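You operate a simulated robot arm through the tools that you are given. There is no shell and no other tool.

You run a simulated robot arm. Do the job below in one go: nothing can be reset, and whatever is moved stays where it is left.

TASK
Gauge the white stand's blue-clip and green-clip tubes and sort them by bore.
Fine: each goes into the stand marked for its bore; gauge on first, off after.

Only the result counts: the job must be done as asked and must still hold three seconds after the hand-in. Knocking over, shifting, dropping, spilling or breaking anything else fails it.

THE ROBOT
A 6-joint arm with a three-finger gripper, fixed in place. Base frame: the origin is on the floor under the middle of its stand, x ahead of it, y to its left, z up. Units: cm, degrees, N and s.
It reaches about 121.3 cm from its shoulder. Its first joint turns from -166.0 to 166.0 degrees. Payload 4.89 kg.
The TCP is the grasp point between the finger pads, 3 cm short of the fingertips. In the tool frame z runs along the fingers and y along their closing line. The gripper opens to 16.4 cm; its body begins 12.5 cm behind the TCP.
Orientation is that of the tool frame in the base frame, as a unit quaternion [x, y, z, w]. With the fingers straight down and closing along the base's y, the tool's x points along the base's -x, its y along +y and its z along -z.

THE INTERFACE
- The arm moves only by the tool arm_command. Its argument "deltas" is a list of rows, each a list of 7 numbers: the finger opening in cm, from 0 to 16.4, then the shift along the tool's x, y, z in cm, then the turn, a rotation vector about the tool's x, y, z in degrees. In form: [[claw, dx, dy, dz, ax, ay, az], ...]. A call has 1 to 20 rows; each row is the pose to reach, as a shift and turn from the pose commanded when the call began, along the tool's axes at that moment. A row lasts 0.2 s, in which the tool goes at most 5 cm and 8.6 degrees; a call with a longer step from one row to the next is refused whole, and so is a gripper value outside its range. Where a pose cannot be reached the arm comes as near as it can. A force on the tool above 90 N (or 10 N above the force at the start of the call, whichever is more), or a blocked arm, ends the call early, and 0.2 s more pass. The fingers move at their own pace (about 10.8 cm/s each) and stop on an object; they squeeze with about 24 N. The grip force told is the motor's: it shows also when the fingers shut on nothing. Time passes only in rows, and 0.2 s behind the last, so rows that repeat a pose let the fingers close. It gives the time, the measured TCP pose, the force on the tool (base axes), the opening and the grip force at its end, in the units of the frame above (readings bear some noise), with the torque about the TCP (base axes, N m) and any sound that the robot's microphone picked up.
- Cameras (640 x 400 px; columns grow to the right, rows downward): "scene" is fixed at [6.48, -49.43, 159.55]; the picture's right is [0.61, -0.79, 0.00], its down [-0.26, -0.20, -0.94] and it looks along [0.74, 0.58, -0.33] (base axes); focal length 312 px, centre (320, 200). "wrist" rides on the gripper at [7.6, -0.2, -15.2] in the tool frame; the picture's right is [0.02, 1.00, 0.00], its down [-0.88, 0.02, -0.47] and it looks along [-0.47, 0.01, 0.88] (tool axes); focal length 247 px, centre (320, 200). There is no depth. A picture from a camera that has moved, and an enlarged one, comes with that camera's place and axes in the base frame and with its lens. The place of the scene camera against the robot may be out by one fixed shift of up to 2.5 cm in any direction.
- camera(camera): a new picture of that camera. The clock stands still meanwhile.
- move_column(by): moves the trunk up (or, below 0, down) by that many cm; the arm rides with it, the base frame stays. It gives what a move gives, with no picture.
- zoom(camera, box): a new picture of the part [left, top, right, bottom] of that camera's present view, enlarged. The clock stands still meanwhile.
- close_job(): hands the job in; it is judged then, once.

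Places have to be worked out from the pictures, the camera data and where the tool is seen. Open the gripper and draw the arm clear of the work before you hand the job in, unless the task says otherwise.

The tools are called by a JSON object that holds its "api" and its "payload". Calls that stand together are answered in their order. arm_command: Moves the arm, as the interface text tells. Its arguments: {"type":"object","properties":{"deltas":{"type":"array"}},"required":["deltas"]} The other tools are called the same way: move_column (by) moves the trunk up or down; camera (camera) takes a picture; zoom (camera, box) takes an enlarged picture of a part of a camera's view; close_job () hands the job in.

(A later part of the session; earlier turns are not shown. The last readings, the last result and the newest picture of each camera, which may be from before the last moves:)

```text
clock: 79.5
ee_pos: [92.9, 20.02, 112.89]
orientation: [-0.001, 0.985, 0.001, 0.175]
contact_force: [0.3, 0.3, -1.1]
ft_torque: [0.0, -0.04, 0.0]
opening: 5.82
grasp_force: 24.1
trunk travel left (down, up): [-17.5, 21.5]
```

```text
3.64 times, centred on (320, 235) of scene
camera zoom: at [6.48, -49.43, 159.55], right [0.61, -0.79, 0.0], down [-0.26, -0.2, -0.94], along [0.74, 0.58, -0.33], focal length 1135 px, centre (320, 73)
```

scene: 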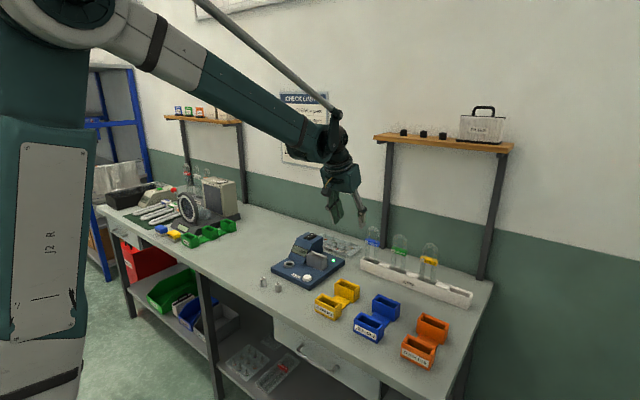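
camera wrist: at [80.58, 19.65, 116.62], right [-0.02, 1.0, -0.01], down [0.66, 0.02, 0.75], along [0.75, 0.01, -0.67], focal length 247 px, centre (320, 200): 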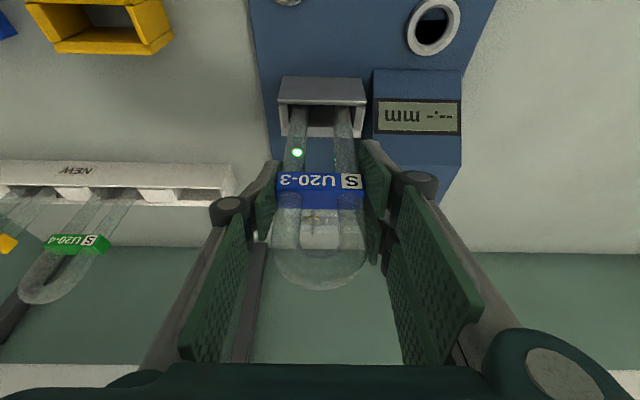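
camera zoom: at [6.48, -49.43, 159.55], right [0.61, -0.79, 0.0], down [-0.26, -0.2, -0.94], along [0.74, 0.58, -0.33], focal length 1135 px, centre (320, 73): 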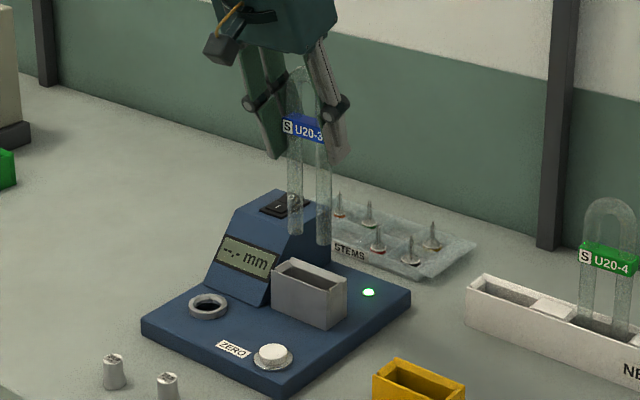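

It's clear of the cradle. I'll carry it across, high above the yellow and blue stands, to above the orange stand's rear slot.

{"api": "arm_command", "payload": {"deltas": [[4, 1.0, -2.0, -0.36, 0, 0, 0], [4, 2.5, -5.5, -0.9, 0, 0, 0], [4, 4.0, -9.5, -1.45, 0, 0, 0], [4, 5.5, -13.5, -2.0, 0, 0, 0], [4, 6.58, -17.5, -2.39, 0, 0, 0], [4, 6.58, -21.7, -2.39, 0, 0, 0], [4, 6.58, -25.9, -2.39, 0, 0, 0], [4, 6.58, -30.1, -2.39, 0, 0, 0], [4, 6.58, -34.3, -2.39, 0, 0, 0], [4, 6.58, -38.5, -2.39, 0, 0, 0], [4, 6.58, -42.5, -2.39, 0, 0, 0], [4, 6.58, -46, -2.39, 0, 0, 0], [4, 6.58, -48.7, -2.39, 0, 0, 0], [4, 6.58, -48.7, -2.39, 0, 0, 0]]}}

{"api": "camera", "payload": {"camera": "wrist"}}

{"api": "zoom", "payload": {"camera": "wrist", "box": [240, 20, 400, 140]}}

{"api": "camera", "payload": {"camera": "scene"}}

```text
clock: 82.5
ee_pos: [86.1, -28.91, 112.93]
orientation: [-0.001, 0.985, 0.0, 0.174]
contact_force: [-0.3, 0.0, -1.0]
ft_torque: [0.06, 0.0, 0.05]
opening: 5.77
grasp_force: 24.0
trunk travel left (down, up): [-17.5, 21.5]
```

```text
taken
camera wrist: at [73.75, -29.21, 124.56], right [-0.02, 1.0, -0.01], down [0.66, 0.02, 0.75], along [0.75, 0.01, -0.67], focal length 247 px, centre (320, 200)
```

wrist: 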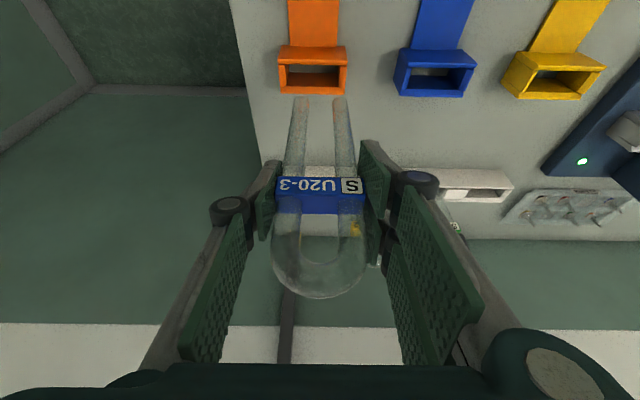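

```text
3.33 times, centred on (320, 80) of wrist
camera zoom: at [73.75, -29.21, 124.56], right [-0.02, 1.0, -0.01], down [0.66, 0.02, 0.75], along [0.75, 0.01, -0.67], focal length 823 px, centre (320, 600)
```

zoom: 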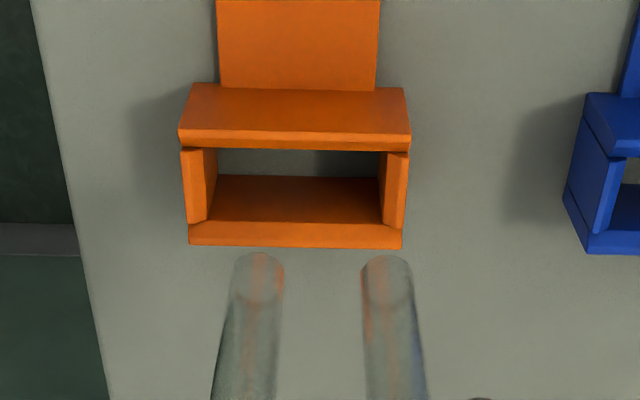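

```text
taken
```

scene: 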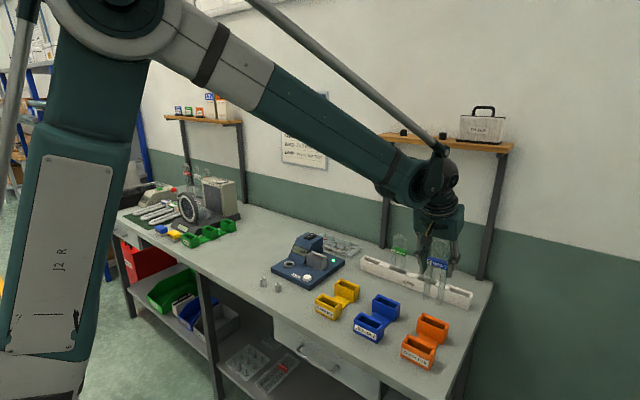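

The orange rear slot is about 1.05 cm further to −y and already aligned in x. I'll shift, lower most of the way and re-check.

{"api": "arm_command", "payload": {"deltas": [[4, 0, -0.5, 0, 0, 0, 0], [4, 0.4, -1.05, 1.1, 0, 0, 0], [4, 0.8, -1.05, 2.2, 0, 0, 0], [4, 1.2, -1.05, 3.3, 0, 0, 0], [4, 1.54, -1.05, 4.23, 0, 0, 0], [4, 1.54, -1.05, 4.23, 0, 0, 0]]}}

{"api": "zoom", "payload": {"camera": "wrist", "box": [250, 40, 390, 140]}}

{"api": "zoom", "payload": {"camera": "scene", "box": [405, 300, 465, 360]}}

```text
clock: 83.9
ee_pos: [86.0, -29.68, 108.23]
orientation: [0.0, 0.985, 0.001, 0.174]
contact_force: [-0.2, -0.2, -0.5]
ft_torque: [0.01, -0.01, -0.01]
opening: 5.8
grasp_force: 23.5
trunk travel left (down, up): [-17.5, 21.5]
```

```text
4.00 times, centred on (320, 90) of wrist
camera zoom: at [73.69, -30.07, 119.94], right [-0.02, 1.0, -0.01], down [0.66, 0.02, 0.75], along [0.75, 0.01, -0.67], focal length 988 px, centre (320, 640)
```

zoom: 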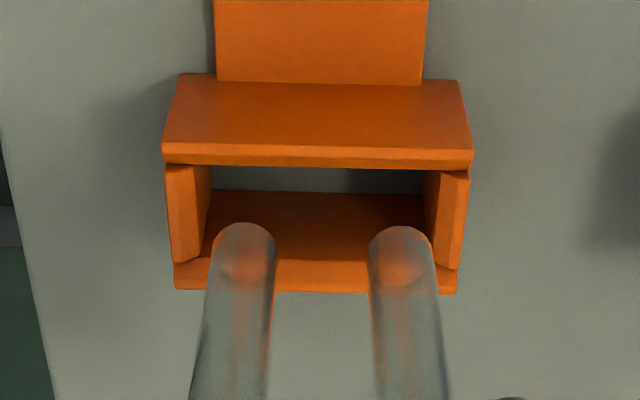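

```text
6.67 times, centred on (435, 330) of scene
camera zoom: at [6.48, -49.43, 159.55], right [0.61, -0.79, 0.0], down [-0.26, -0.2, -0.94], along [0.74, 0.58, -0.33], focal length 2081 px, centre (-447, -667)
```

zoom: 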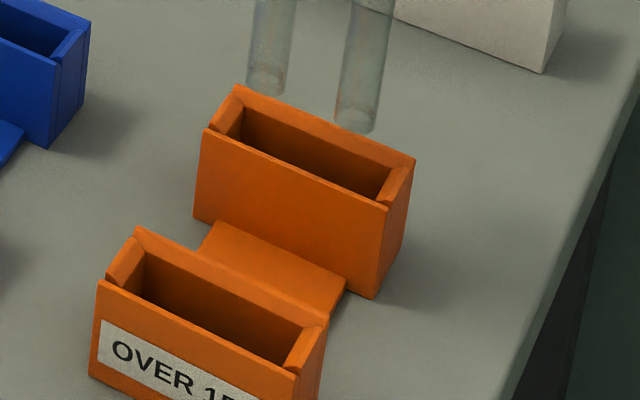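

The tube needs about 0.18 cm more to −y and 0.1 cm toward the front. I'll apply that and lower 1.2 cm for another check.

{"api": "arm_command", "payload": {"deltas": [[4, 0.09, -0.18, -0.03, 0, 0, 0], [4, 0.3, -0.18, 0.53, 0, 0, 0], [4, 0.5, -0.18, 1.09, 0, 0, 0], [4, 0.5, -0.18, 1.09, 0, 0, 0]]}}

{"api": "zoom", "payload": {"camera": "wrist", "box": [250, 40, 390, 140]}}

{"api": "zoom", "payload": {"camera": "scene", "box": [415, 300, 455, 340]}}

```text
clock: 84.9
ee_pos: [85.88, -30.02, 107.16]
orientation: [0.0, 0.985, 0.002, 0.174]
contact_force: [0.5, -0.2, -0.2]
ft_torque: [0.0, 0.0, -0.01]
opening: 5.8
grasp_force: 23.6
trunk travel left (down, up): [-17.5, 21.5]
```

```text
4.00 times, centred on (320, 90) of wrist
camera zoom: at [73.52, -30.32, 118.82], right [-0.02, 1.0, -0.01], down [0.66, 0.02, 0.75], along [0.75, 0.01, -0.67], focal length 988 px, centre (320, 640)
```

zoom: 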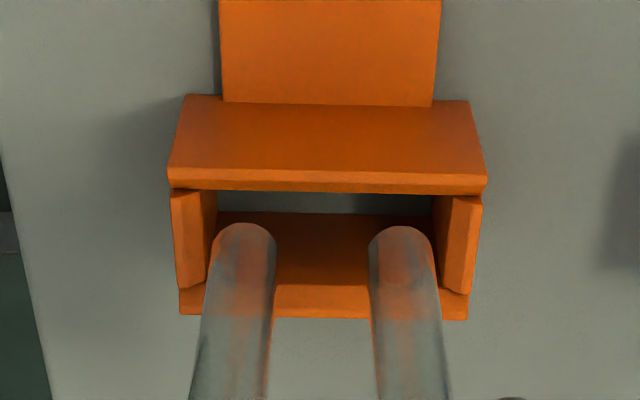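

```text
10.00 times, centred on (435, 320) of scene
camera zoom: at [6.48, -49.43, 159.55], right [0.61, -0.79, 0.0], down [-0.26, -0.2, -0.94], along [0.74, 0.58, -0.33], focal length 3121 px, centre (-830, -1000)
```

zoom: 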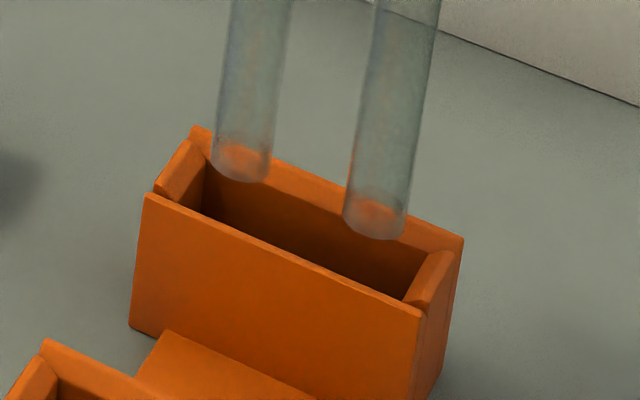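

It's close. I'll zoom tighter on the leg ends in both views to settle the x alignment before inserting.

{"api": "zoom", "payload": {"camera": "wrist", "box": [285, 75, 365, 125]}}

{"api": "zoom", "payload": {"camera": "scene", "box": [425, 308, 450, 332]}}

```text
8.00 times, centred on (325, 100) of wrist
camera zoom: at [73.52, -30.32, 118.82], right [-0.02, 1.0, -0.01], down [0.66, 0.02, 0.75], along [0.75, 0.01, -0.67], focal length 1976 px, centre (280, 1000)
```

zoom: 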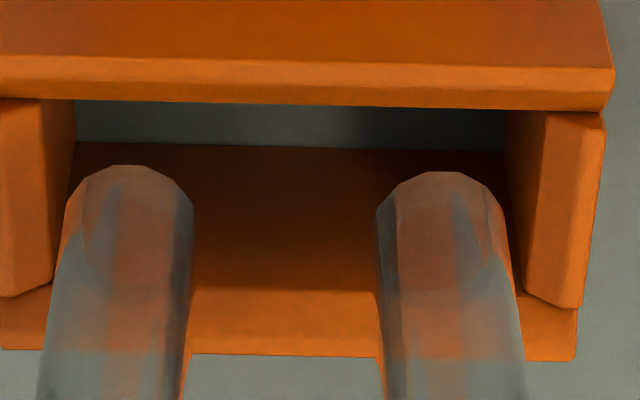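

```text
16.00 times, centred on (438, 320) of scene
camera zoom: at [6.48, -49.43, 159.55], right [0.61, -0.79, 0.0], down [-0.26, -0.2, -0.94], along [0.74, 0.58, -0.33], focal length 4994 px, centre (-1560, -1720)
```

zoom: 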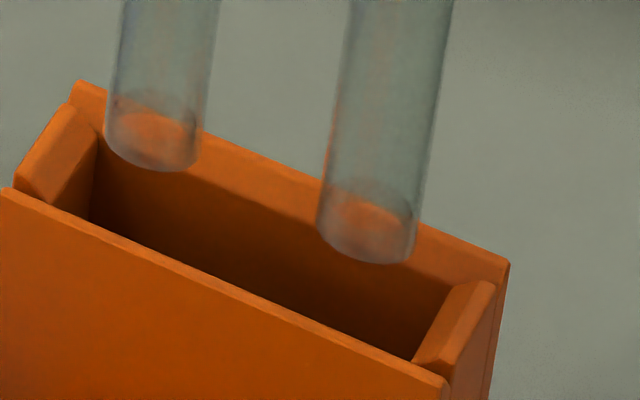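

The tube is aligned to within about 0.1 cm both ways. I'll apply a tiny correction and lower into the slot in steps.

{"api": "arm_command", "payload": {"deltas": [[4, 0.06, 0.05, 0, 0, 0, 0], [4, 0.17, 0.05, 0.28, 0, 0, 0], [4, 0.27, 0.05, 0.56, 0, 0, 0], [4, 0.37, 0.05, 0.85, 0, 0, 0], [4, 0.5, 0.05, 1.22, 0, 0, 0], [4, 0.5, 0.05, 1.22, 0, 0, 0]]}}

{"api": "zoom", "payload": {"camera": "scene", "box": [415, 300, 455, 340]}}

{"api": "zoom", "payload": {"camera": "wrist", "box": [270, 60, 380, 140]}}

```text
clock: 86.3
ee_pos: [85.86, -29.92, 105.74]
orientation: [0.0, 0.985, 0.0, 0.174]
contact_force: [-0.9, -0.6, -1.2]
ft_torque: [-0.01, -0.03, -0.01]
opening: 5.8
grasp_force: 23.7
trunk travel left (down, up): [-17.5, 21.5]
```

```text
10.00 times, centred on (435, 320) of scene
camera zoom: at [6.48, -49.43, 159.55], right [0.61, -0.79, 0.0], down [-0.26, -0.2, -0.94], along [0.74, 0.58, -0.33], focal length 3121 px, centre (-830, -1000)
```

zoom: 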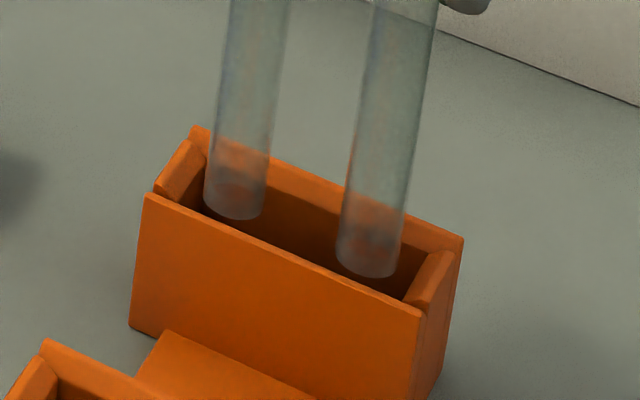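

```text
5.00 times, centred on (325, 100) of wrist
camera zoom: at [73.48, -30.29, 117.44], right [-0.02, 1.0, -0.01], down [0.66, 0.02, 0.75], along [0.75, 0.01, -0.67], focal length 1235 px, centre (295, 700)
```

zoom: 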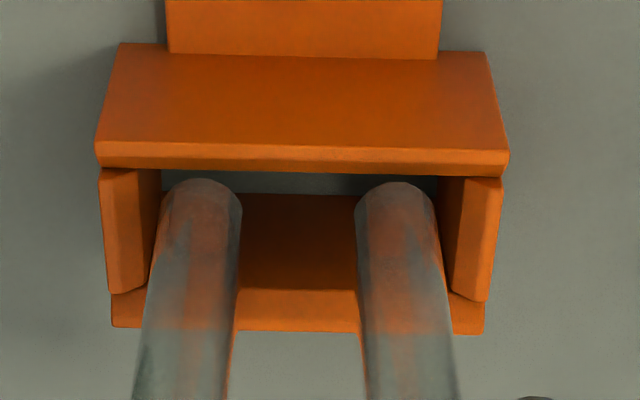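

The legs are inside the rim with even gaps and no contact force. I'll continue lowering.

{"api": "arm_command", "payload": {"deltas": [[4, 0.14, 0, 0.38, 0, 0, 0], [4, 0.27, 0, 0.75, 0, 0, 0], [4, 0.41, 0, 1.13, 0, 0, 0], [4, 0.55, 0, 1.5, 0, 0, 0], [4, 0.68, 0, 1.88, 0, 0, 0], [4, 0.82, 0, 2.26, 0, 0, 0], [4, 0.96, 0, 2.63, 0, 0, 0], [4, 1.03, 0, 2.82, 0, 0, 0], [4, 1.03, 0, 2.82, 0, 0, 0]]}}

{"api": "zoom", "payload": {"camera": "scene", "box": [410, 270, 465, 345]}}

{"api": "camera", "payload": {"camera": "wrist"}}

```text
clock: 88.3
ee_pos: [85.97, -29.93, 102.69]
orientation: [-0.001, 0.984, 0.001, 0.175]
contact_force: [0.4, 0.1, -0.1]
ft_torque: [0.01, 0.05, 0.03]
opening: 5.81
grasp_force: 24.6
trunk travel left (down, up): [-17.5, 21.5]
```

```text
5.33 times, centred on (438, 308) of scene
camera zoom: at [6.48, -49.43, 159.55], right [0.61, -0.79, 0.0], down [-0.26, -0.2, -0.94], along [0.74, 0.58, -0.33], focal length 1664 px, centre (-307, -373)
```

zoom: 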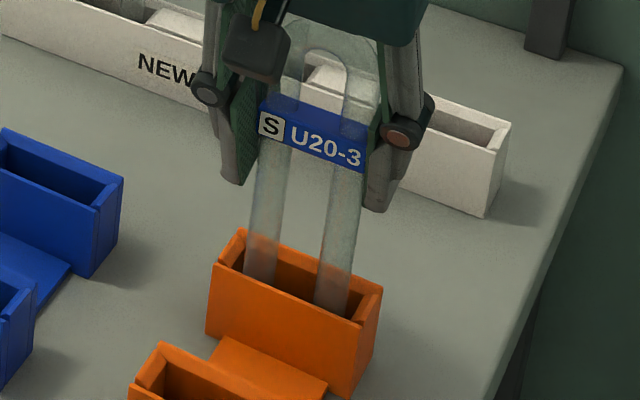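

```text
taken
camera wrist: at [73.54, -30.24, 114.48], right [-0.02, 1.0, -0.01], down [0.66, 0.02, 0.75], along [0.75, 0.01, -0.67], focal length 247 px, centre (320, 200)
```

wrist: 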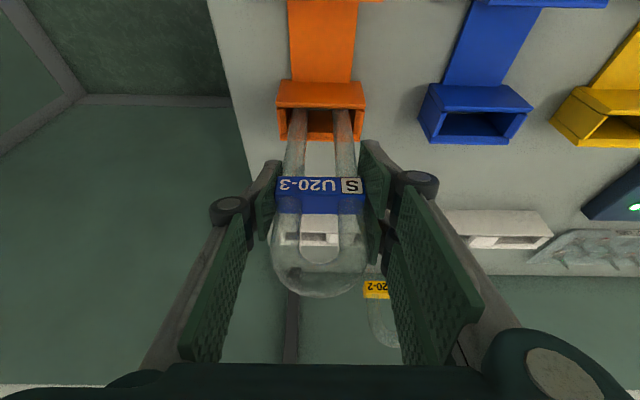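

The tube is going in cleanly. I'll finish lowering in small steps until it touches bottom.

{"api": "arm_command", "payload": {"deltas": [[4, 0.07, 0, 0.19, 0, 0, 0], [4, 0.14, 0, 0.38, 0, 0, 0], [4, 0.21, 0, 0.56, 0, 0, 0], [4, 0.24, 0, 0.66, 0, 0, 0], [4, 0.24, 0, 0.66, 0, 0, 0]]}}

```text
clock: 89.5
ee_pos: [85.8, -29.9, 101.96]
orientation: [0.0, 0.985, 0.001, 0.175]
contact_force: [6.5, -0.5, 2.6]
ft_torque: [-0.05, -0.67, -0.15]
opening: 5.79
grasp_force: 23.7
trunk travel left (down, up): [-17.5, 21.5]
```

There is a 6.5 N sideways push in +x at the tube's foot, so it is rubbing the slot's front wall. I'll shift 0.15 cm in +x to relieve it before going further.

{"api": "arm_command", "payload": {"deltas": [[4, -0.05, 0, 0.02, 0, 0, 0], [4, -0.1, 0, 0.04, 0, 0, 0], [4, -0.14, 0, 0.05, 0, 0, 0], [4, -0.14, 0, 0.05, 0, 0, 0]]}}

{"api": "zoom", "payload": {"camera": "scene", "box": [410, 270, 465, 345]}}

{"api": "zoom", "payload": {"camera": "wrist", "box": [250, 60, 390, 160]}}

```text
clock: 90.5
ee_pos: [85.91, -29.95, 101.98]
orientation: [0.0, 0.985, 0.0, 0.174]
contact_force: [0.1, 0.0, -1.2]
ft_torque: [-0.01, -0.02, -0.02]
opening: 5.8
grasp_force: 24.4
trunk travel left (down, up): [-17.5, 21.5]
```

```text
5.33 times, centred on (438, 308) of scene
camera zoom: at [6.48, -49.43, 159.55], right [0.61, -0.79, 0.0], down [-0.26, -0.2, -0.94], along [0.74, 0.58, -0.33], focal length 1664 px, centre (-307, -373)
```

zoom: 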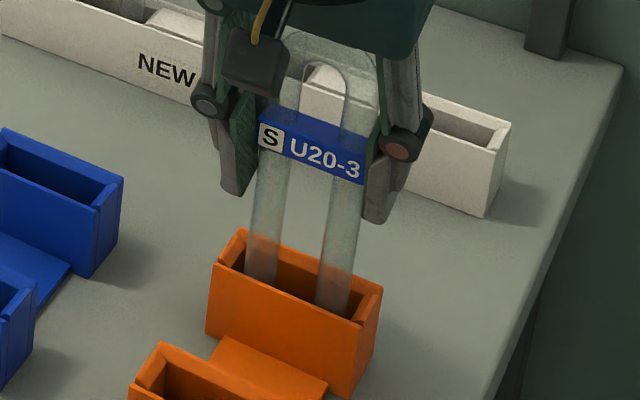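

```text
4.00 times, centred on (320, 110) of wrist
camera zoom: at [73.58, -30.27, 113.72], right [-0.02, 1.0, -0.01], down [0.66, 0.02, 0.75], along [0.75, 0.01, -0.67], focal length 988 px, centre (320, 560)
```

zoom: 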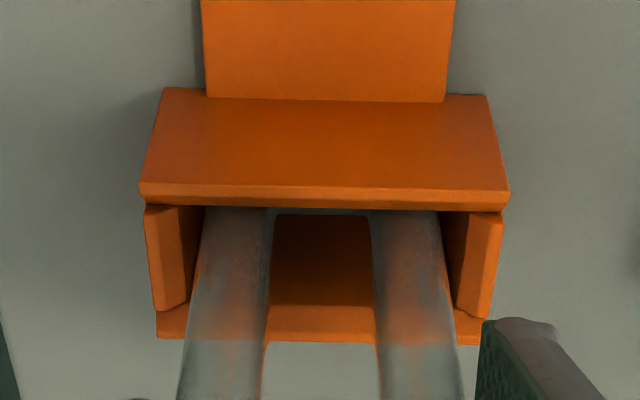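

The force is gone and the stand hasn't moved. I'll add a little more +x margin and lower the last few millimetres.

{"api": "arm_command", "payload": {"deltas": [[4, -0.07, 0, 0.03, 0, 0, 0], [4, 0.0, 0, 0.2, 0, 0, 0], [4, 0.05, 0, 0.35, 0, 0, 0], [4, 0.05, 0, 0.35, 0, 0, 0]]}}

```text
clock: 91.5
ee_pos: [86.04, -30.09, 101.64]
orientation: [0.0, 0.985, 0.001, 0.174]
contact_force: [-0.4, -0.3, 0.2]
ft_torque: [-0.02, -0.05, 0.01]
opening: 5.79
grasp_force: 24.6
trunk travel left (down, up): [-17.5, 21.5]
```

No contact yet, so a few more small steps.

{"api": "arm_command", "payload": {"deltas": [[4, 0.05, 0, 0.14, 0, 0, 0], [4, 0.1, 0, 0.28, 0, 0, 0], [4, 0.15, 0, 0.42, 0, 0, 0], [4, 0.15, 0, 0.42, 0, 0, 0]]}}

```text
clock: 92.5
ee_pos: [86.15, -29.88, 101.34]
orientation: [0.0, 0.985, 0.001, 0.174]
contact_force: [0.0, 0.2, -1.0]
ft_torque: [0.0, 0.0, -0.01]
opening: 5.81
grasp_force: 24.0
trunk travel left (down, up): [-17.5, 21.5]
```

Still free. I'll continue down.

{"api": "arm_command", "payload": {"deltas": [[4, 0.05, 0, 0.14, 0, 0, 0], [4, 0.1, 0, 0.28, 0, 0, 0], [4, 0.15, 0, 0.42, 0, 0, 0], [4, 0.15, 0, 0.42, 0, 0, 0]]}}

{"api": "zoom", "payload": {"camera": "scene", "box": [410, 270, 465, 345]}}

```text
clock: 93.5
ee_pos: [86.09, -29.91, 100.92]
orientation: [-0.001, 0.985, 0.001, 0.174]
contact_force: [3.9, 0.2, 15.8]
ft_torque: [0.04, -0.23, -0.03]
opening: 5.83
grasp_force: 23.9
trunk travel left (down, up): [-17.5, 21.5]
```

```text
5.33 times, centred on (438, 308) of scene
camera zoom: at [6.48, -49.43, 159.55], right [0.61, -0.79, 0.0], down [-0.26, -0.2, -0.94], along [0.74, 0.58, -0.33], focal length 1664 px, centre (-307, -373)
```

zoom: 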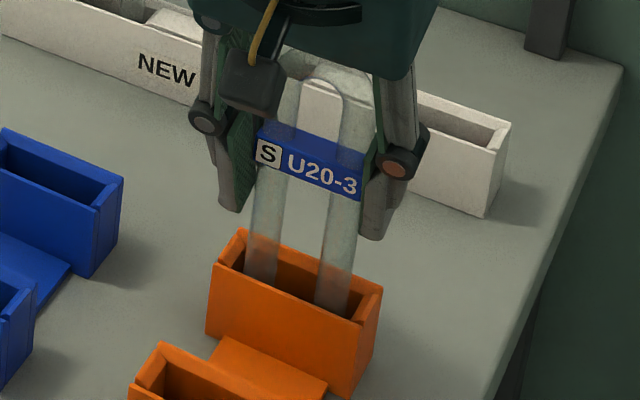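

It has bottomed out. I'll unload slightly and open the fingers.

{"api": "arm_command", "payload": {"deltas": [[4, -0.03, 0, -0.08, 0, 0, 0], [6.2, -0.03, 0, -0.08, 0, 0, 0], [6.8, -0.03, 0, -0.08, 0, 0, 0], [7.6, -0.03, 0, -0.08, 0, 0, 0], [8.5, -0.03, 0, -0.08, 0, 0, 0], [8.5, -0.03, 0, -0.08, 0, 0, 0]]}}

{"api": "zoom", "payload": {"camera": "scene", "box": [410, 270, 465, 345]}}

{"api": "camera", "payload": {"camera": "wrist"}}

```text
clock: 94.9
ee_pos: [85.92, -29.99, 100.79]
orientation: [0.0, 0.985, 0.0, 0.174]
contact_force: [0.2, 0.3, 0.6]
ft_torque: [0.01, 0.01, 0.01]
opening: 8.49
grasp_force: 0.1
trunk travel left (down, up): [-17.5, 21.5]
```

```text
5.33 times, centred on (438, 308) of scene
camera zoom: at [6.48, -49.43, 159.55], right [0.61, -0.79, 0.0], down [-0.26, -0.2, -0.94], along [0.74, 0.58, -0.33], focal length 1664 px, centre (-307, -373)
```

zoom: 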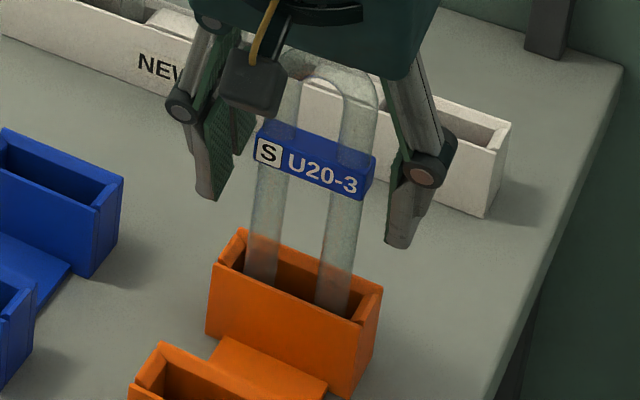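

```text
taken
camera wrist: at [73.73, -30.25, 112.52], right [-0.02, 1.0, -0.01], down [0.66, 0.02, 0.75], along [0.75, 0.01, -0.67], focal length 247 px, centre (320, 200)
```

wrist: 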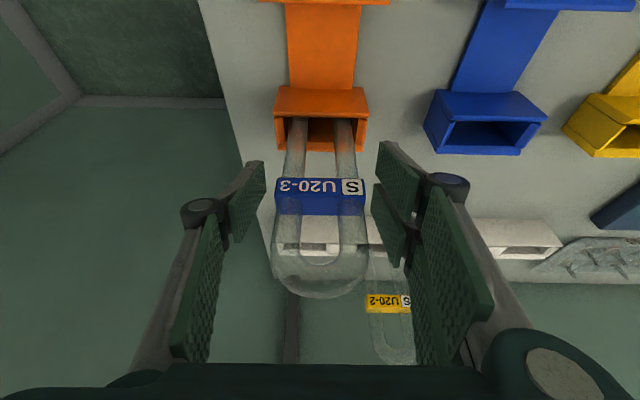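

The blue-clip tube stands freely in the orange stand. I'll withdraw back along the tool axis until the tips are clear above it.

{"api": "arm_command", "payload": {"deltas": [[8.5, 0, 0, -2, 0, 0, 0], [8.5, 0, 0, -5, 0, 0, 0], [8.5, 0, 0, -9, 0, 0, 0], [8.5, 0, 0, -13, 0, 0, 0], [8.5, 0, 0, -17, 0, 0, 0], [8.5, 0, 0, -17, 0, 0, 0]]}}

{"api": "camera", "payload": {"camera": "scene"}}

{"api": "zoom", "payload": {"camera": "scene", "box": [330, 220, 490, 375]}}

```text
clock: 96.3
ee_pos: [79.98, -30.06, 116.8]
orientation: [0.0, 0.985, 0.001, 0.174]
contact_force: [0.4, 0.9, 0.9]
ft_torque: [-0.07, -0.1, 0.04]
opening: 8.49
grasp_force: 0.1
trunk travel left (down, up): [-17.5, 21.5]
```

```text
taken
```

scene: 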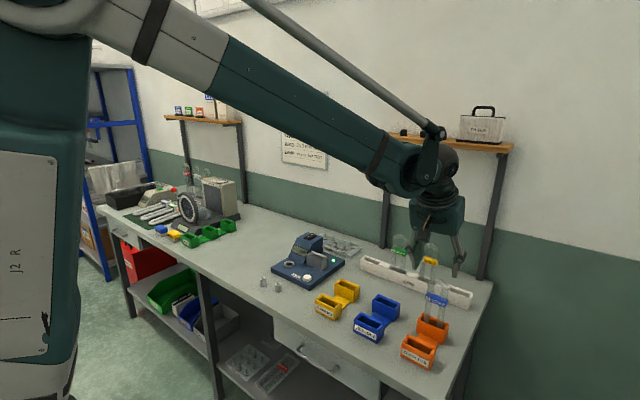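

```text
2.58 times, centred on (410, 298) of scene
camera zoom: at [6.48, -49.43, 159.55], right [0.61, -0.79, 0.0], down [-0.26, -0.2, -0.94], along [0.74, 0.58, -0.33], focal length 805 px, centre (88, -52)
```

zoom: 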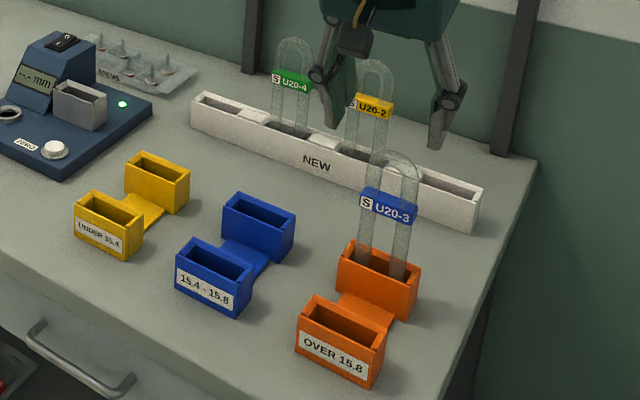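

Blue-clip stands in the orange "OVER 15.8" stand, and everything else looks undisturbed. Next I'll move in front of the green-clip tube and line up the same way.

{"api": "arm_command", "payload": {"deltas": [[8.5, 0, 3.5, -0.5, 0, 0, 0], [8.5, -1.5, 7, 0, 0, 0, 0], [8.5, -3.3, 10.8, 0.5, 0, 0, 0], [8.5, -5.1, 14.6, 1, 0, 0, 0], [8.5, -7, 18.2, 1.6, 0, 0, 0], [8.5, -8.84, 20.8, 2.04, 0, 0, 0], [8.5, -8.84, 20.8, 2.04, 0, 0, 0]]}}

{"api": "camera", "payload": {"camera": "wrist"}}

{"api": "zoom", "payload": {"camera": "wrist", "box": [220, 110, 420, 235]}}

```text
clock: 97.9
ee_pos: [89.24, -9.12, 117.87]
orientation: [0.0, 0.985, 0.001, 0.174]
contact_force: [-0.2, 1.5, 0.4]
ft_torque: [-0.07, 0.05, -0.02]
opening: 8.49
grasp_force: 0.0
trunk travel left (down, up): [-17.5, 21.5]
```

```text
taken
camera wrist: at [76.85, -9.49, 129.55], right [-0.02, 1.0, -0.01], down [0.66, 0.02, 0.75], along [0.75, 0.01, -0.67], focal length 247 px, centre (320, 200)
```

wrist: 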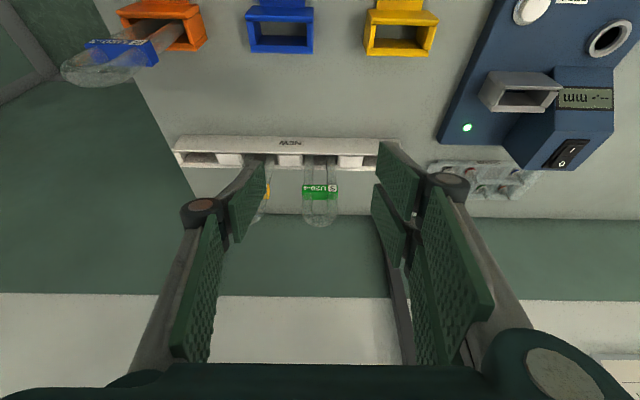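

```text
3.20 times, centred on (320, 172) of wrist
camera zoom: at [76.85, -9.49, 129.55], right [-0.02, 1.0, -0.01], down [0.66, 0.02, 0.75], along [0.75, 0.01, -0.67], focal length 790 px, centre (320, 288)
```

zoom: 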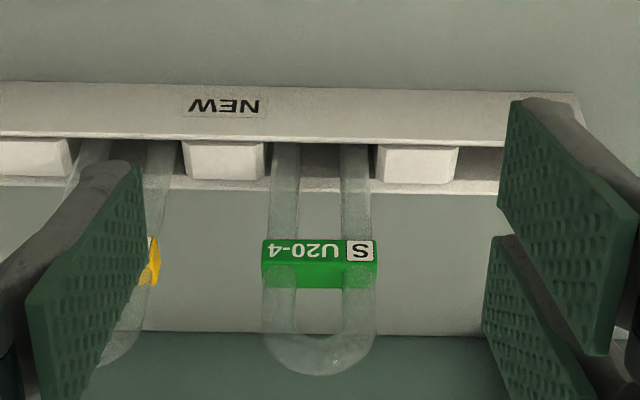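

The green clip is about 0.15 cm to +y of centre. I'll approach partway with that correction and re-check.

{"api": "arm_command", "payload": {"deltas": [[8.5, -1.4, 0.05, 2.8, 0, 0, 0], [8.5, -2.8, 0.1, 5.6, 0, 0, 0], [8.5, -4.2, 0.15, 8.4, 0, 0, 0], [8.5, -5.53, 0.15, 11.13, 0, 0, 0], [8.5, -5.53, 0.15, 11.13, 0, 0, 0]]}}

{"api": "zoom", "payload": {"camera": "wrist", "box": [220, 110, 420, 285]}}

```text
clock: 99.1
ee_pos: [98.41, -8.92, 109.29]
orientation: [0.0, 0.985, 0.001, 0.175]
contact_force: [-0.1, 0.2, -0.1]
ft_torque: [0.02, 0.09, 0.01]
opening: 8.49
grasp_force: 0.1
trunk travel left (down, up): [-17.5, 21.5]
```

```text
2.29 times, centred on (320, 198) of wrist
camera zoom: at [85.99, -9.15, 121.06], right [-0.02, 1.0, -0.01], down [0.67, 0.02, 0.75], along [0.75, 0.01, -0.67], focal length 564 px, centre (320, 206)
```

zoom: 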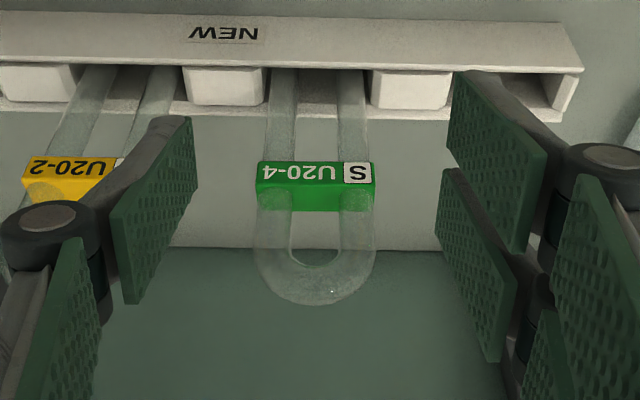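

The clip is 0.14 cm to −y of centre, and there is ample clearance to the yellow tube. I'll move in to straddle the clip.

{"api": "arm_command", "payload": {"deltas": [[8.5, -1.6, -0.14, 3.1, 0, 0, 0], [8.5, -3.2, -0.14, 6.2, 0, 0, 0], [8.5, -4.5, -0.14, 8.7, 0, 0, 0], [8.5, -5.41, -0.14, 10.59, 0, 0, 0], [8.5, -5.41, -0.14, 10.59, 0, 0, 0]]}}

{"api": "camera", "payload": {"camera": "wrist"}}

{"api": "zoom", "payload": {"camera": "scene", "box": [360, 210, 450, 290]}}

```text
clock: 100.3
ee_pos: [107.04, -9.14, 101.19]
orientation: [0.0, 0.985, 0.001, 0.174]
contact_force: [1.0, -0.4, 0.3]
ft_torque: [0.04, 0.07, 0.0]
opening: 8.47
grasp_force: 0.1
trunk travel left (down, up): [-17.5, 21.5]
```

```text
taken
camera wrist: at [94.73, -9.45, 112.92], right [-0.02, 1.0, -0.01], down [0.67, 0.02, 0.75], along [0.75, 0.01, -0.67], focal length 247 px, centre (320, 200)
```

wrist: 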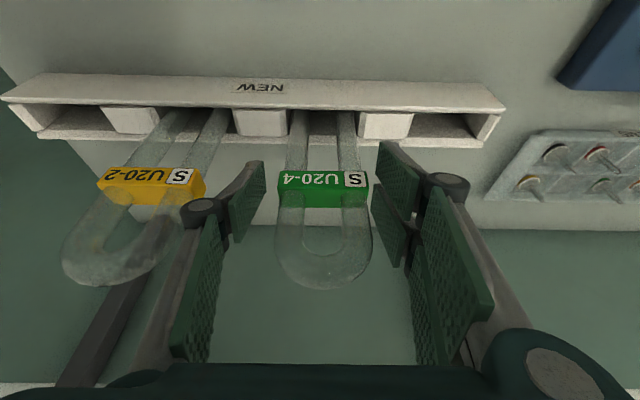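

```text
5.00 times, centred on (405, 250) of scene
camera zoom: at [6.48, -49.43, 159.55], right [0.61, -0.79, 0.0], down [-0.26, -0.2, -0.94], along [0.74, 0.58, -0.33], focal length 1560 px, centre (-105, -50)
```

zoom: 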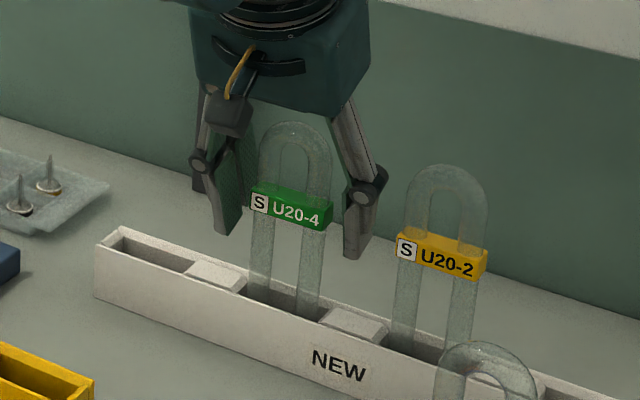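

The clip is 0.15 cm to +y of the gripper centre. I'll correct that and close on it.

{"api": "arm_command", "payload": {"deltas": [[8.5, 0, 0.14, 0, 0, 0, 0], [7.5, 0, 0.14, 0, 0, 0, 0], [6.8, 0, 0.14, 0, 0, 0, 0], [6.2, 0, 0.14, 0, 0, 0, 0], [5.5, 0, 0.14, 0, 0, 0, 0], [4, 0, 0.14, 0, 0, 0, 0], [4, 0, 0.14, 0, 0, 0, 0], [4, 0, 0.14, 0, 0, 0, 0]]}}

{"api": "zoom", "payload": {"camera": "wrist", "box": [220, 110, 420, 300]}}

```text
clock: 102.1
ee_pos: [107.13, -8.87, 101.27]
orientation: [-0.001, 0.985, 0.0, 0.174]
contact_force: [0.9, 0.2, 2.4]
ft_torque: [-0.03, -0.11, -0.01]
opening: 5.83
grasp_force: 24.1
trunk travel left (down, up): [-17.5, 21.5]
```

```text
2.11 times, centred on (320, 205) of wrist
camera zoom: at [94.68, -9.3, 113.01], right [-0.02, 1.0, -0.01], down [0.66, 0.02, 0.75], along [0.75, 0.01, -0.66], focal length 520 px, centre (320, 190)
```

zoom: 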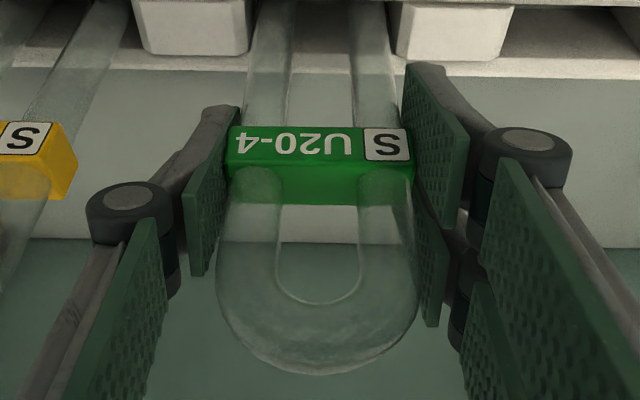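

The green clip is gripped at 5.83 cm. I'll lift straight up, gently at first.

{"api": "arm_command", "payload": {"deltas": [[4, -0.1, 0, -0.28, 0, 0, 0], [4, -0.27, 0, -0.75, 0, 0, 0], [4, -0.51, 0, -1.41, 0, 0, 0], [4, -0.85, 0, -2.35, 0, 0, 0], [4, -1.35, 0, -3.75, 0, 0, 0], [4, -1.85, 0, -5.15, 0, 0, 0], [4, -2.4, 0, -6.6, 0, 0, 0], [4, -2.9, 0, -8.0, 0, 0, 0], [4, -2.9, 0, -8.0, 0, 0, 0]]}}

{"api": "zoom", "payload": {"camera": "scene", "box": [350, 180, 450, 290]}}

{"api": "camera", "payload": {"camera": "wrist"}}

```text
clock: 104.1
ee_pos: [106.98, -8.81, 109.8]
orientation: [0.0, 0.985, 0.001, 0.175]
contact_force: [-0.4, -0.6, -0.4]
ft_torque: [0.04, -0.03, 0.04]
opening: 5.82
grasp_force: 24.2
trunk travel left (down, up): [-17.5, 21.5]
```

```text
3.64 times, centred on (400, 235) of scene
camera zoom: at [6.48, -49.43, 159.55], right [0.61, -0.79, 0.0], down [-0.26, -0.2, -0.94], along [0.74, 0.58, -0.33], focal length 1135 px, centre (29, 73)
```

zoom: 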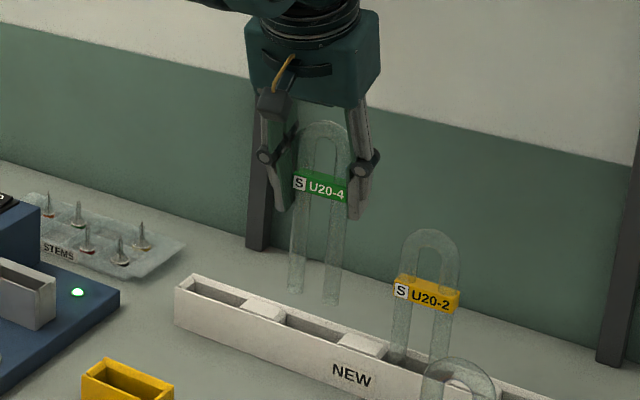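

```text
taken
camera wrist: at [94.46, -9.19, 121.57], right [-0.02, 1.0, -0.01], down [0.66, 0.02, 0.75], along [0.75, 0.01, -0.67], focal length 247 px, centre (320, 200)
```

wrist: 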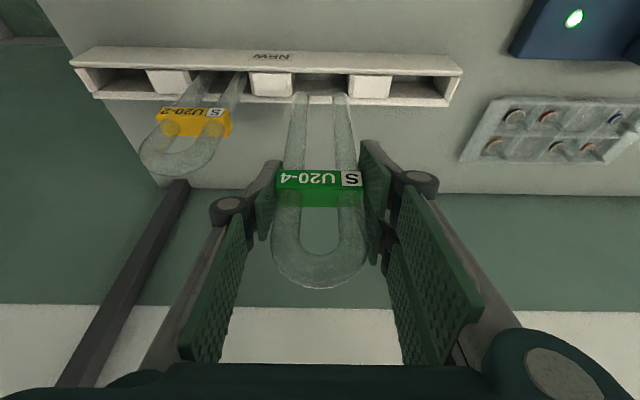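

The green tube is out cleanly and the yellow tube is undisturbed. I'll carry it back and across to above the gauge cradle.

{"api": "arm_command", "payload": {"deltas": [[4, 2.5, 0, -0.9, 0, 0, 0], [4, 5.8, 0, -2.1, 0, 0, 0], [4, 9.2, 0.5, -3.35, 0, 0, 0], [4, 12, 3, -4.37, 0, 0, 0], [4, 13.13, 6.5, -4.78, 0, 0, 0], [4, 13.13, 10.5, -4.78, 0, 0, 0], [4, 13.13, 14.5, -4.78, 0, 0, 0], [4, 13.13, 18.5, -4.78, 0, 0, 0], [4, 13.13, 22.5, -4.78, 0, 0, 0], [4, 13.13, 26.2, -4.78, 0, 0, 0], [4, 13.13, 28.85, -4.78, 0, 0, 0], [4, 13.13, 28.85, -4.78, 0, 0, 0]]}}

{"api": "zoom", "payload": {"camera": "wrist", "box": [260, 40, 400, 140]}}

{"api": "zoom", "payload": {"camera": "scene", "box": [305, 230, 345, 270]}}

```text
clock: 106.7
ee_pos: [92.97, 19.77, 109.75]
orientation: [-0.001, 0.985, 0.001, 0.174]
contact_force: [0.5, -0.3, -0.6]
ft_torque: [-0.05, 0.01, 0.01]
opening: 5.81
grasp_force: 24.4
trunk travel left (down, up): [-17.5, 21.5]
```

```text
4.00 times, centred on (330, 90) of wrist
camera zoom: at [80.51, 19.52, 121.46], right [-0.02, 1.0, -0.01], down [0.67, 0.02, 0.75], along [0.75, 0.01, -0.67], focal length 988 px, centre (280, 640)
```

zoom: 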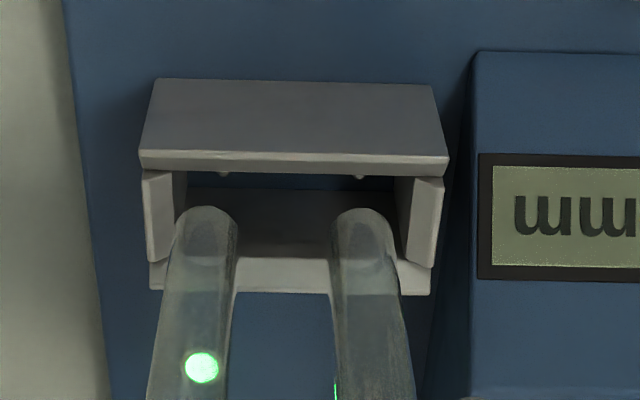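

```text
10.00 times, centred on (325, 250) of scene
camera zoom: at [6.48, -49.43, 159.55], right [0.61, -0.79, 0.0], down [-0.26, -0.2, -0.94], along [0.74, 0.58, -0.33], focal length 3121 px, centre (270, -300)
```

zoom: 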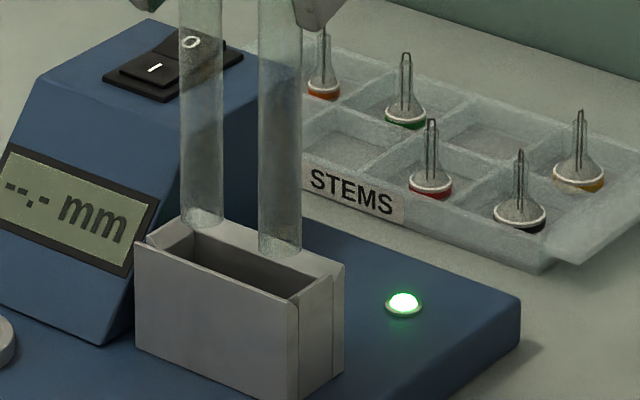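

The tube needs about 0.17 cm to +y and 0.12 cm in +x. I'll apply that and lower to just above the rim.

{"api": "arm_command", "payload": {"deltas": [[4, -0.11, 0.17, 0.04, 0, 0, 0], [4, 0.08, 0.17, 0.55, 0, 0, 0], [4, 0.26, 0.17, 1.07, 0, 0, 0], [4, 0.26, 0.17, 1.07, 0, 0, 0]]}}

{"api": "zoom", "payload": {"camera": "wrist", "box": [260, 40, 400, 140]}}

{"api": "zoom", "payload": {"camera": "scene", "box": [310, 240, 340, 270]}}

```text
clock: 107.7
ee_pos: [93.12, 20.08, 108.75]
orientation: [0.0, 0.985, 0.001, 0.174]
contact_force: [-0.7, -0.7, -0.4]
ft_torque: [0.03, 0.03, -0.05]
opening: 5.82
grasp_force: 24.2
trunk travel left (down, up): [-17.5, 21.5]
```

```text
4.00 times, centred on (330, 90) of wrist
camera zoom: at [80.73, 19.69, 120.41], right [-0.02, 1.0, -0.01], down [0.66, 0.02, 0.75], along [0.75, 0.01, -0.67], focal length 988 px, centre (280, 640)
```

zoom: 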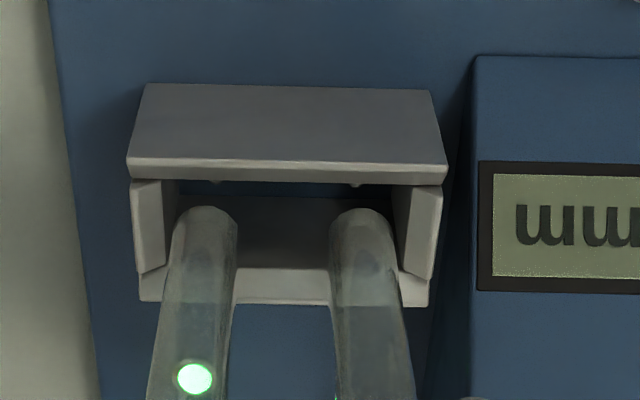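

```text
13.33 times, centred on (325, 255) of scene
camera zoom: at [6.48, -49.43, 159.55], right [0.61, -0.79, 0.0], down [-0.26, -0.2, -0.94], along [0.74, 0.58, -0.33], focal length 4161 px, centre (253, -533)
```

zoom: 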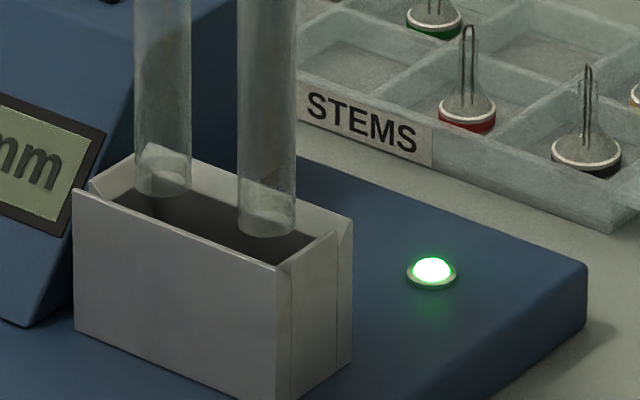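

This matches the blue tube's good alignment. I'll lower into the cradle, first 4 cm while watching the force.

{"api": "arm_command", "payload": {"deltas": [[4, 0.14, 0, 0.38, 0, 0, 0], [4, 0.27, 0, 0.75, 0, 0, 0], [4, 0.41, 0, 1.13, 0, 0, 0], [4, 0.55, 0, 1.5, 0, 0, 0], [4, 0.68, 0, 1.88, 0, 0, 0], [4, 0.82, 0, 2.26, 0, 0, 0], [4, 0.96, 0, 2.63, 0, 0, 0], [4, 1.1, 0, 3.01, 0, 0, 0], [4, 1.23, 0, 3.38, 0, 0, 0], [4, 1.37, 0, 3.76, 0, 0, 0], [4, 1.37, 0, 3.76, 0, 0, 0]]}}

{"api": "zoom", "payload": {"camera": "scene", "box": [290, 225, 345, 275]}}

```text
clock: 110.1
ee_pos: [93.07, 19.97, 104.81]
orientation: [-0.001, 0.985, 0.001, 0.175]
contact_force: [0.1, 0.7, -1.0]
ft_torque: [0.04, 0.0, 0.0]
opening: 5.82
grasp_force: 23.8
trunk travel left (down, up): [-17.5, 21.5]
```

```text
8.00 times, centred on (318, 250) of scene
camera zoom: at [6.48, -49.43, 159.55], right [0.61, -0.79, 0.0], down [-0.26, -0.2, -0.94], along [0.74, 0.58, -0.33], focal length 2497 px, centre (340, -200)
```

zoom: 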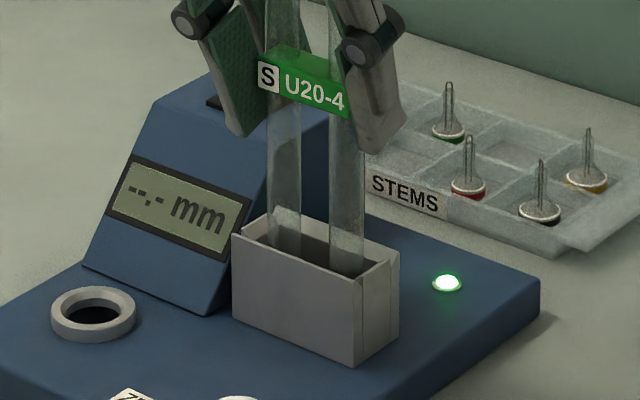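

It's going in freely. I'll continue in small steps until seated.

{"api": "arm_command", "payload": {"deltas": [[4, 0.1, 0, 0.28, 0, 0, 0], [4, 0.2, 0, 0.56, 0, 0, 0], [4, 0.31, 0, 0.85, 0, 0, 0], [4, 0.41, 0, 1.13, 0, 0, 0], [4, 0.46, 0, 1.27, 0, 0, 0], [4, 0.46, 0, 1.27, 0, 0, 0]]}}

{"api": "zoom", "payload": {"camera": "scene", "box": [290, 225, 345, 275]}}

```text
clock: 111.5
ee_pos: [92.99, 19.99, 103.57]
orientation: [-0.001, 0.985, 0.001, 0.175]
contact_force: [1.3, -0.3, 17.1]
ft_torque: [-0.02, -0.11, 0.05]
opening: 5.82
grasp_force: 23.7
trunk travel left (down, up): [-17.5, 21.5]
```

```text
8.00 times, centred on (318, 250) of scene
camera zoom: at [6.48, -49.43, 159.55], right [0.61, -0.79, 0.0], down [-0.26, -0.2, -0.94], along [0.74, 0.58, -0.33], focal length 2497 px, centre (340, -200)
```

zoom: 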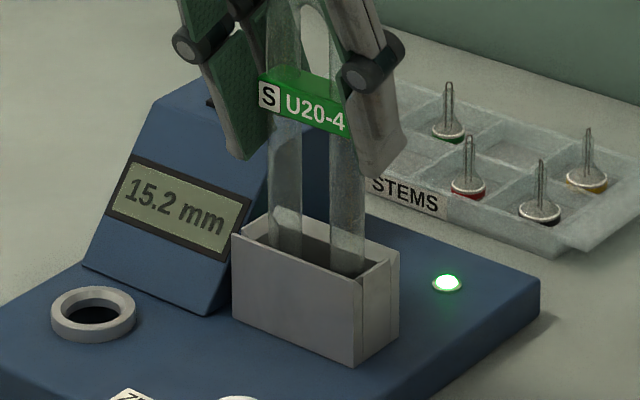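

It's seated, and the display shows 15.2 mm. I'll unload, hold for a second, and confirm the reading up close.

{"api": "arm_command", "payload": {"deltas": [[4, -0.04, 0, -0.1, 0, 0, 0], [4, -0.04, 0, -0.1, 0, 0, 0], [4, -0.04, 0, -0.1, 0, 0, 0], [4, -0.04, 0, -0.1, 0, 0, 0], [4, -0.04, 0, -0.1, 0, 0, 0]]}}

{"api": "zoom", "payload": {"camera": "scene", "box": [295, 240, 325, 265]}}

{"api": "zoom", "payload": {"camera": "wrist", "box": [350, 80, 490, 180]}}

```text
clock: 112.7
ee_pos: [93.05, 20.01, 103.52]
orientation: [0.0, 0.985, 0.001, 0.174]
contact_force: [0.8, 0.0, -0.9]
ft_torque: [-0.02, -0.01, 0.02]
opening: 5.81
grasp_force: 23.5
trunk travel left (down, up): [-17.5, 21.5]
```

```text
16.00 times, centred on (310, 252) of scene
camera zoom: at [6.48, -49.43, 159.55], right [0.61, -0.79, 0.0], down [-0.26, -0.2, -0.94], along [0.74, 0.58, -0.33], focal length 4994 px, centre (480, -640)
```

zoom: 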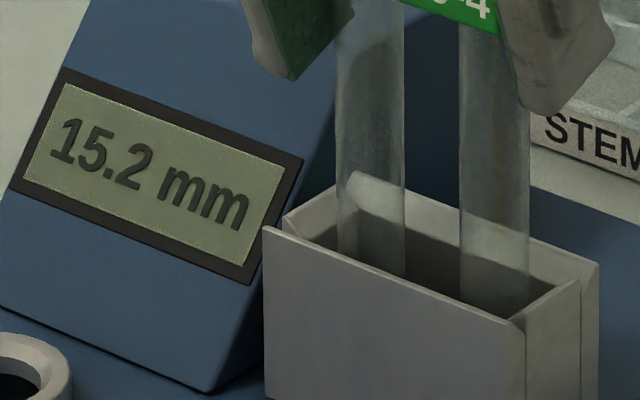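

```text
4.00 times, centred on (420, 130) of wrist
camera zoom: at [80.69, 19.73, 115.21], right [-0.02, 1.0, -0.01], down [0.66, 0.02, 0.75], along [0.75, 0.01, -0.67], focal length 988 px, centre (-80, 480)
```

zoom: 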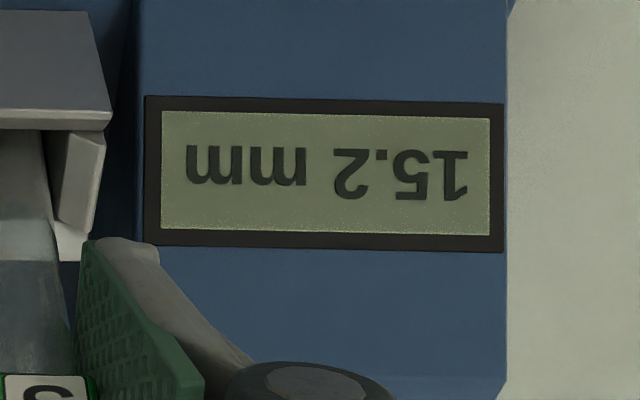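

Green-clip (U20-4) reads 15.2 mm, which is under 15.4, so it goes to the yellow stand. I'll lift it straight out of the cradle.

{"api": "arm_command", "payload": {"deltas": [[4, -0.1, 0, -0.28, 0, 0, 0], [4, -0.34, 0, -0.94, 0, 0, 0], [4, -0.7, 0, -1.9, 0, 0, 0], [4, -1.2, 0, -3.3, 0, 0, 0], [4, -1.7, 0, -4.7, 0, 0, 0], [4, -2.2, 0, -6.1, 0, 0, 0], [4, -2.7, 0, -7.5, 0, 0, 0], [4, -3.2, 0, -8.8, 0, 0, 0], [4, -3.2, 0, -8.8, 0, 0, 0]]}}

{"api": "zoom", "payload": {"camera": "scene", "box": [270, 180, 370, 290]}}

```text
clock: 114.7
ee_pos: [93.17, 20.04, 112.92]
orientation: [-0.001, 0.985, 0.002, 0.175]
contact_force: [0.0, 0.5, 0.4]
ft_torque: [-0.04, 0.0, -0.02]
opening: 5.82
grasp_force: 24.2
trunk travel left (down, up): [-17.5, 21.5]
```

```text
3.64 times, centred on (320, 235) of scene
camera zoom: at [6.48, -49.43, 159.55], right [0.61, -0.79, 0.0], down [-0.26, -0.2, -0.94], along [0.74, 0.58, -0.33], focal length 1135 px, centre (320, 73)
```

zoom: 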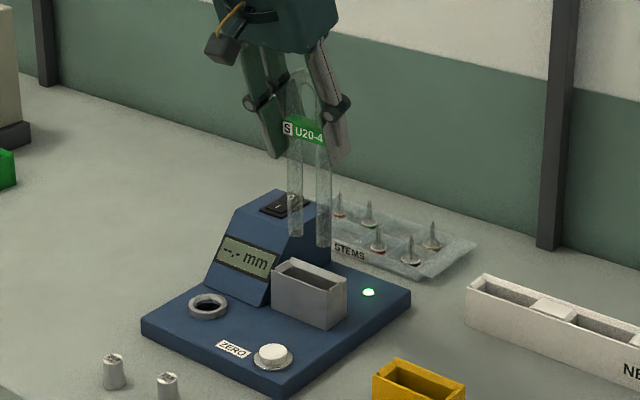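

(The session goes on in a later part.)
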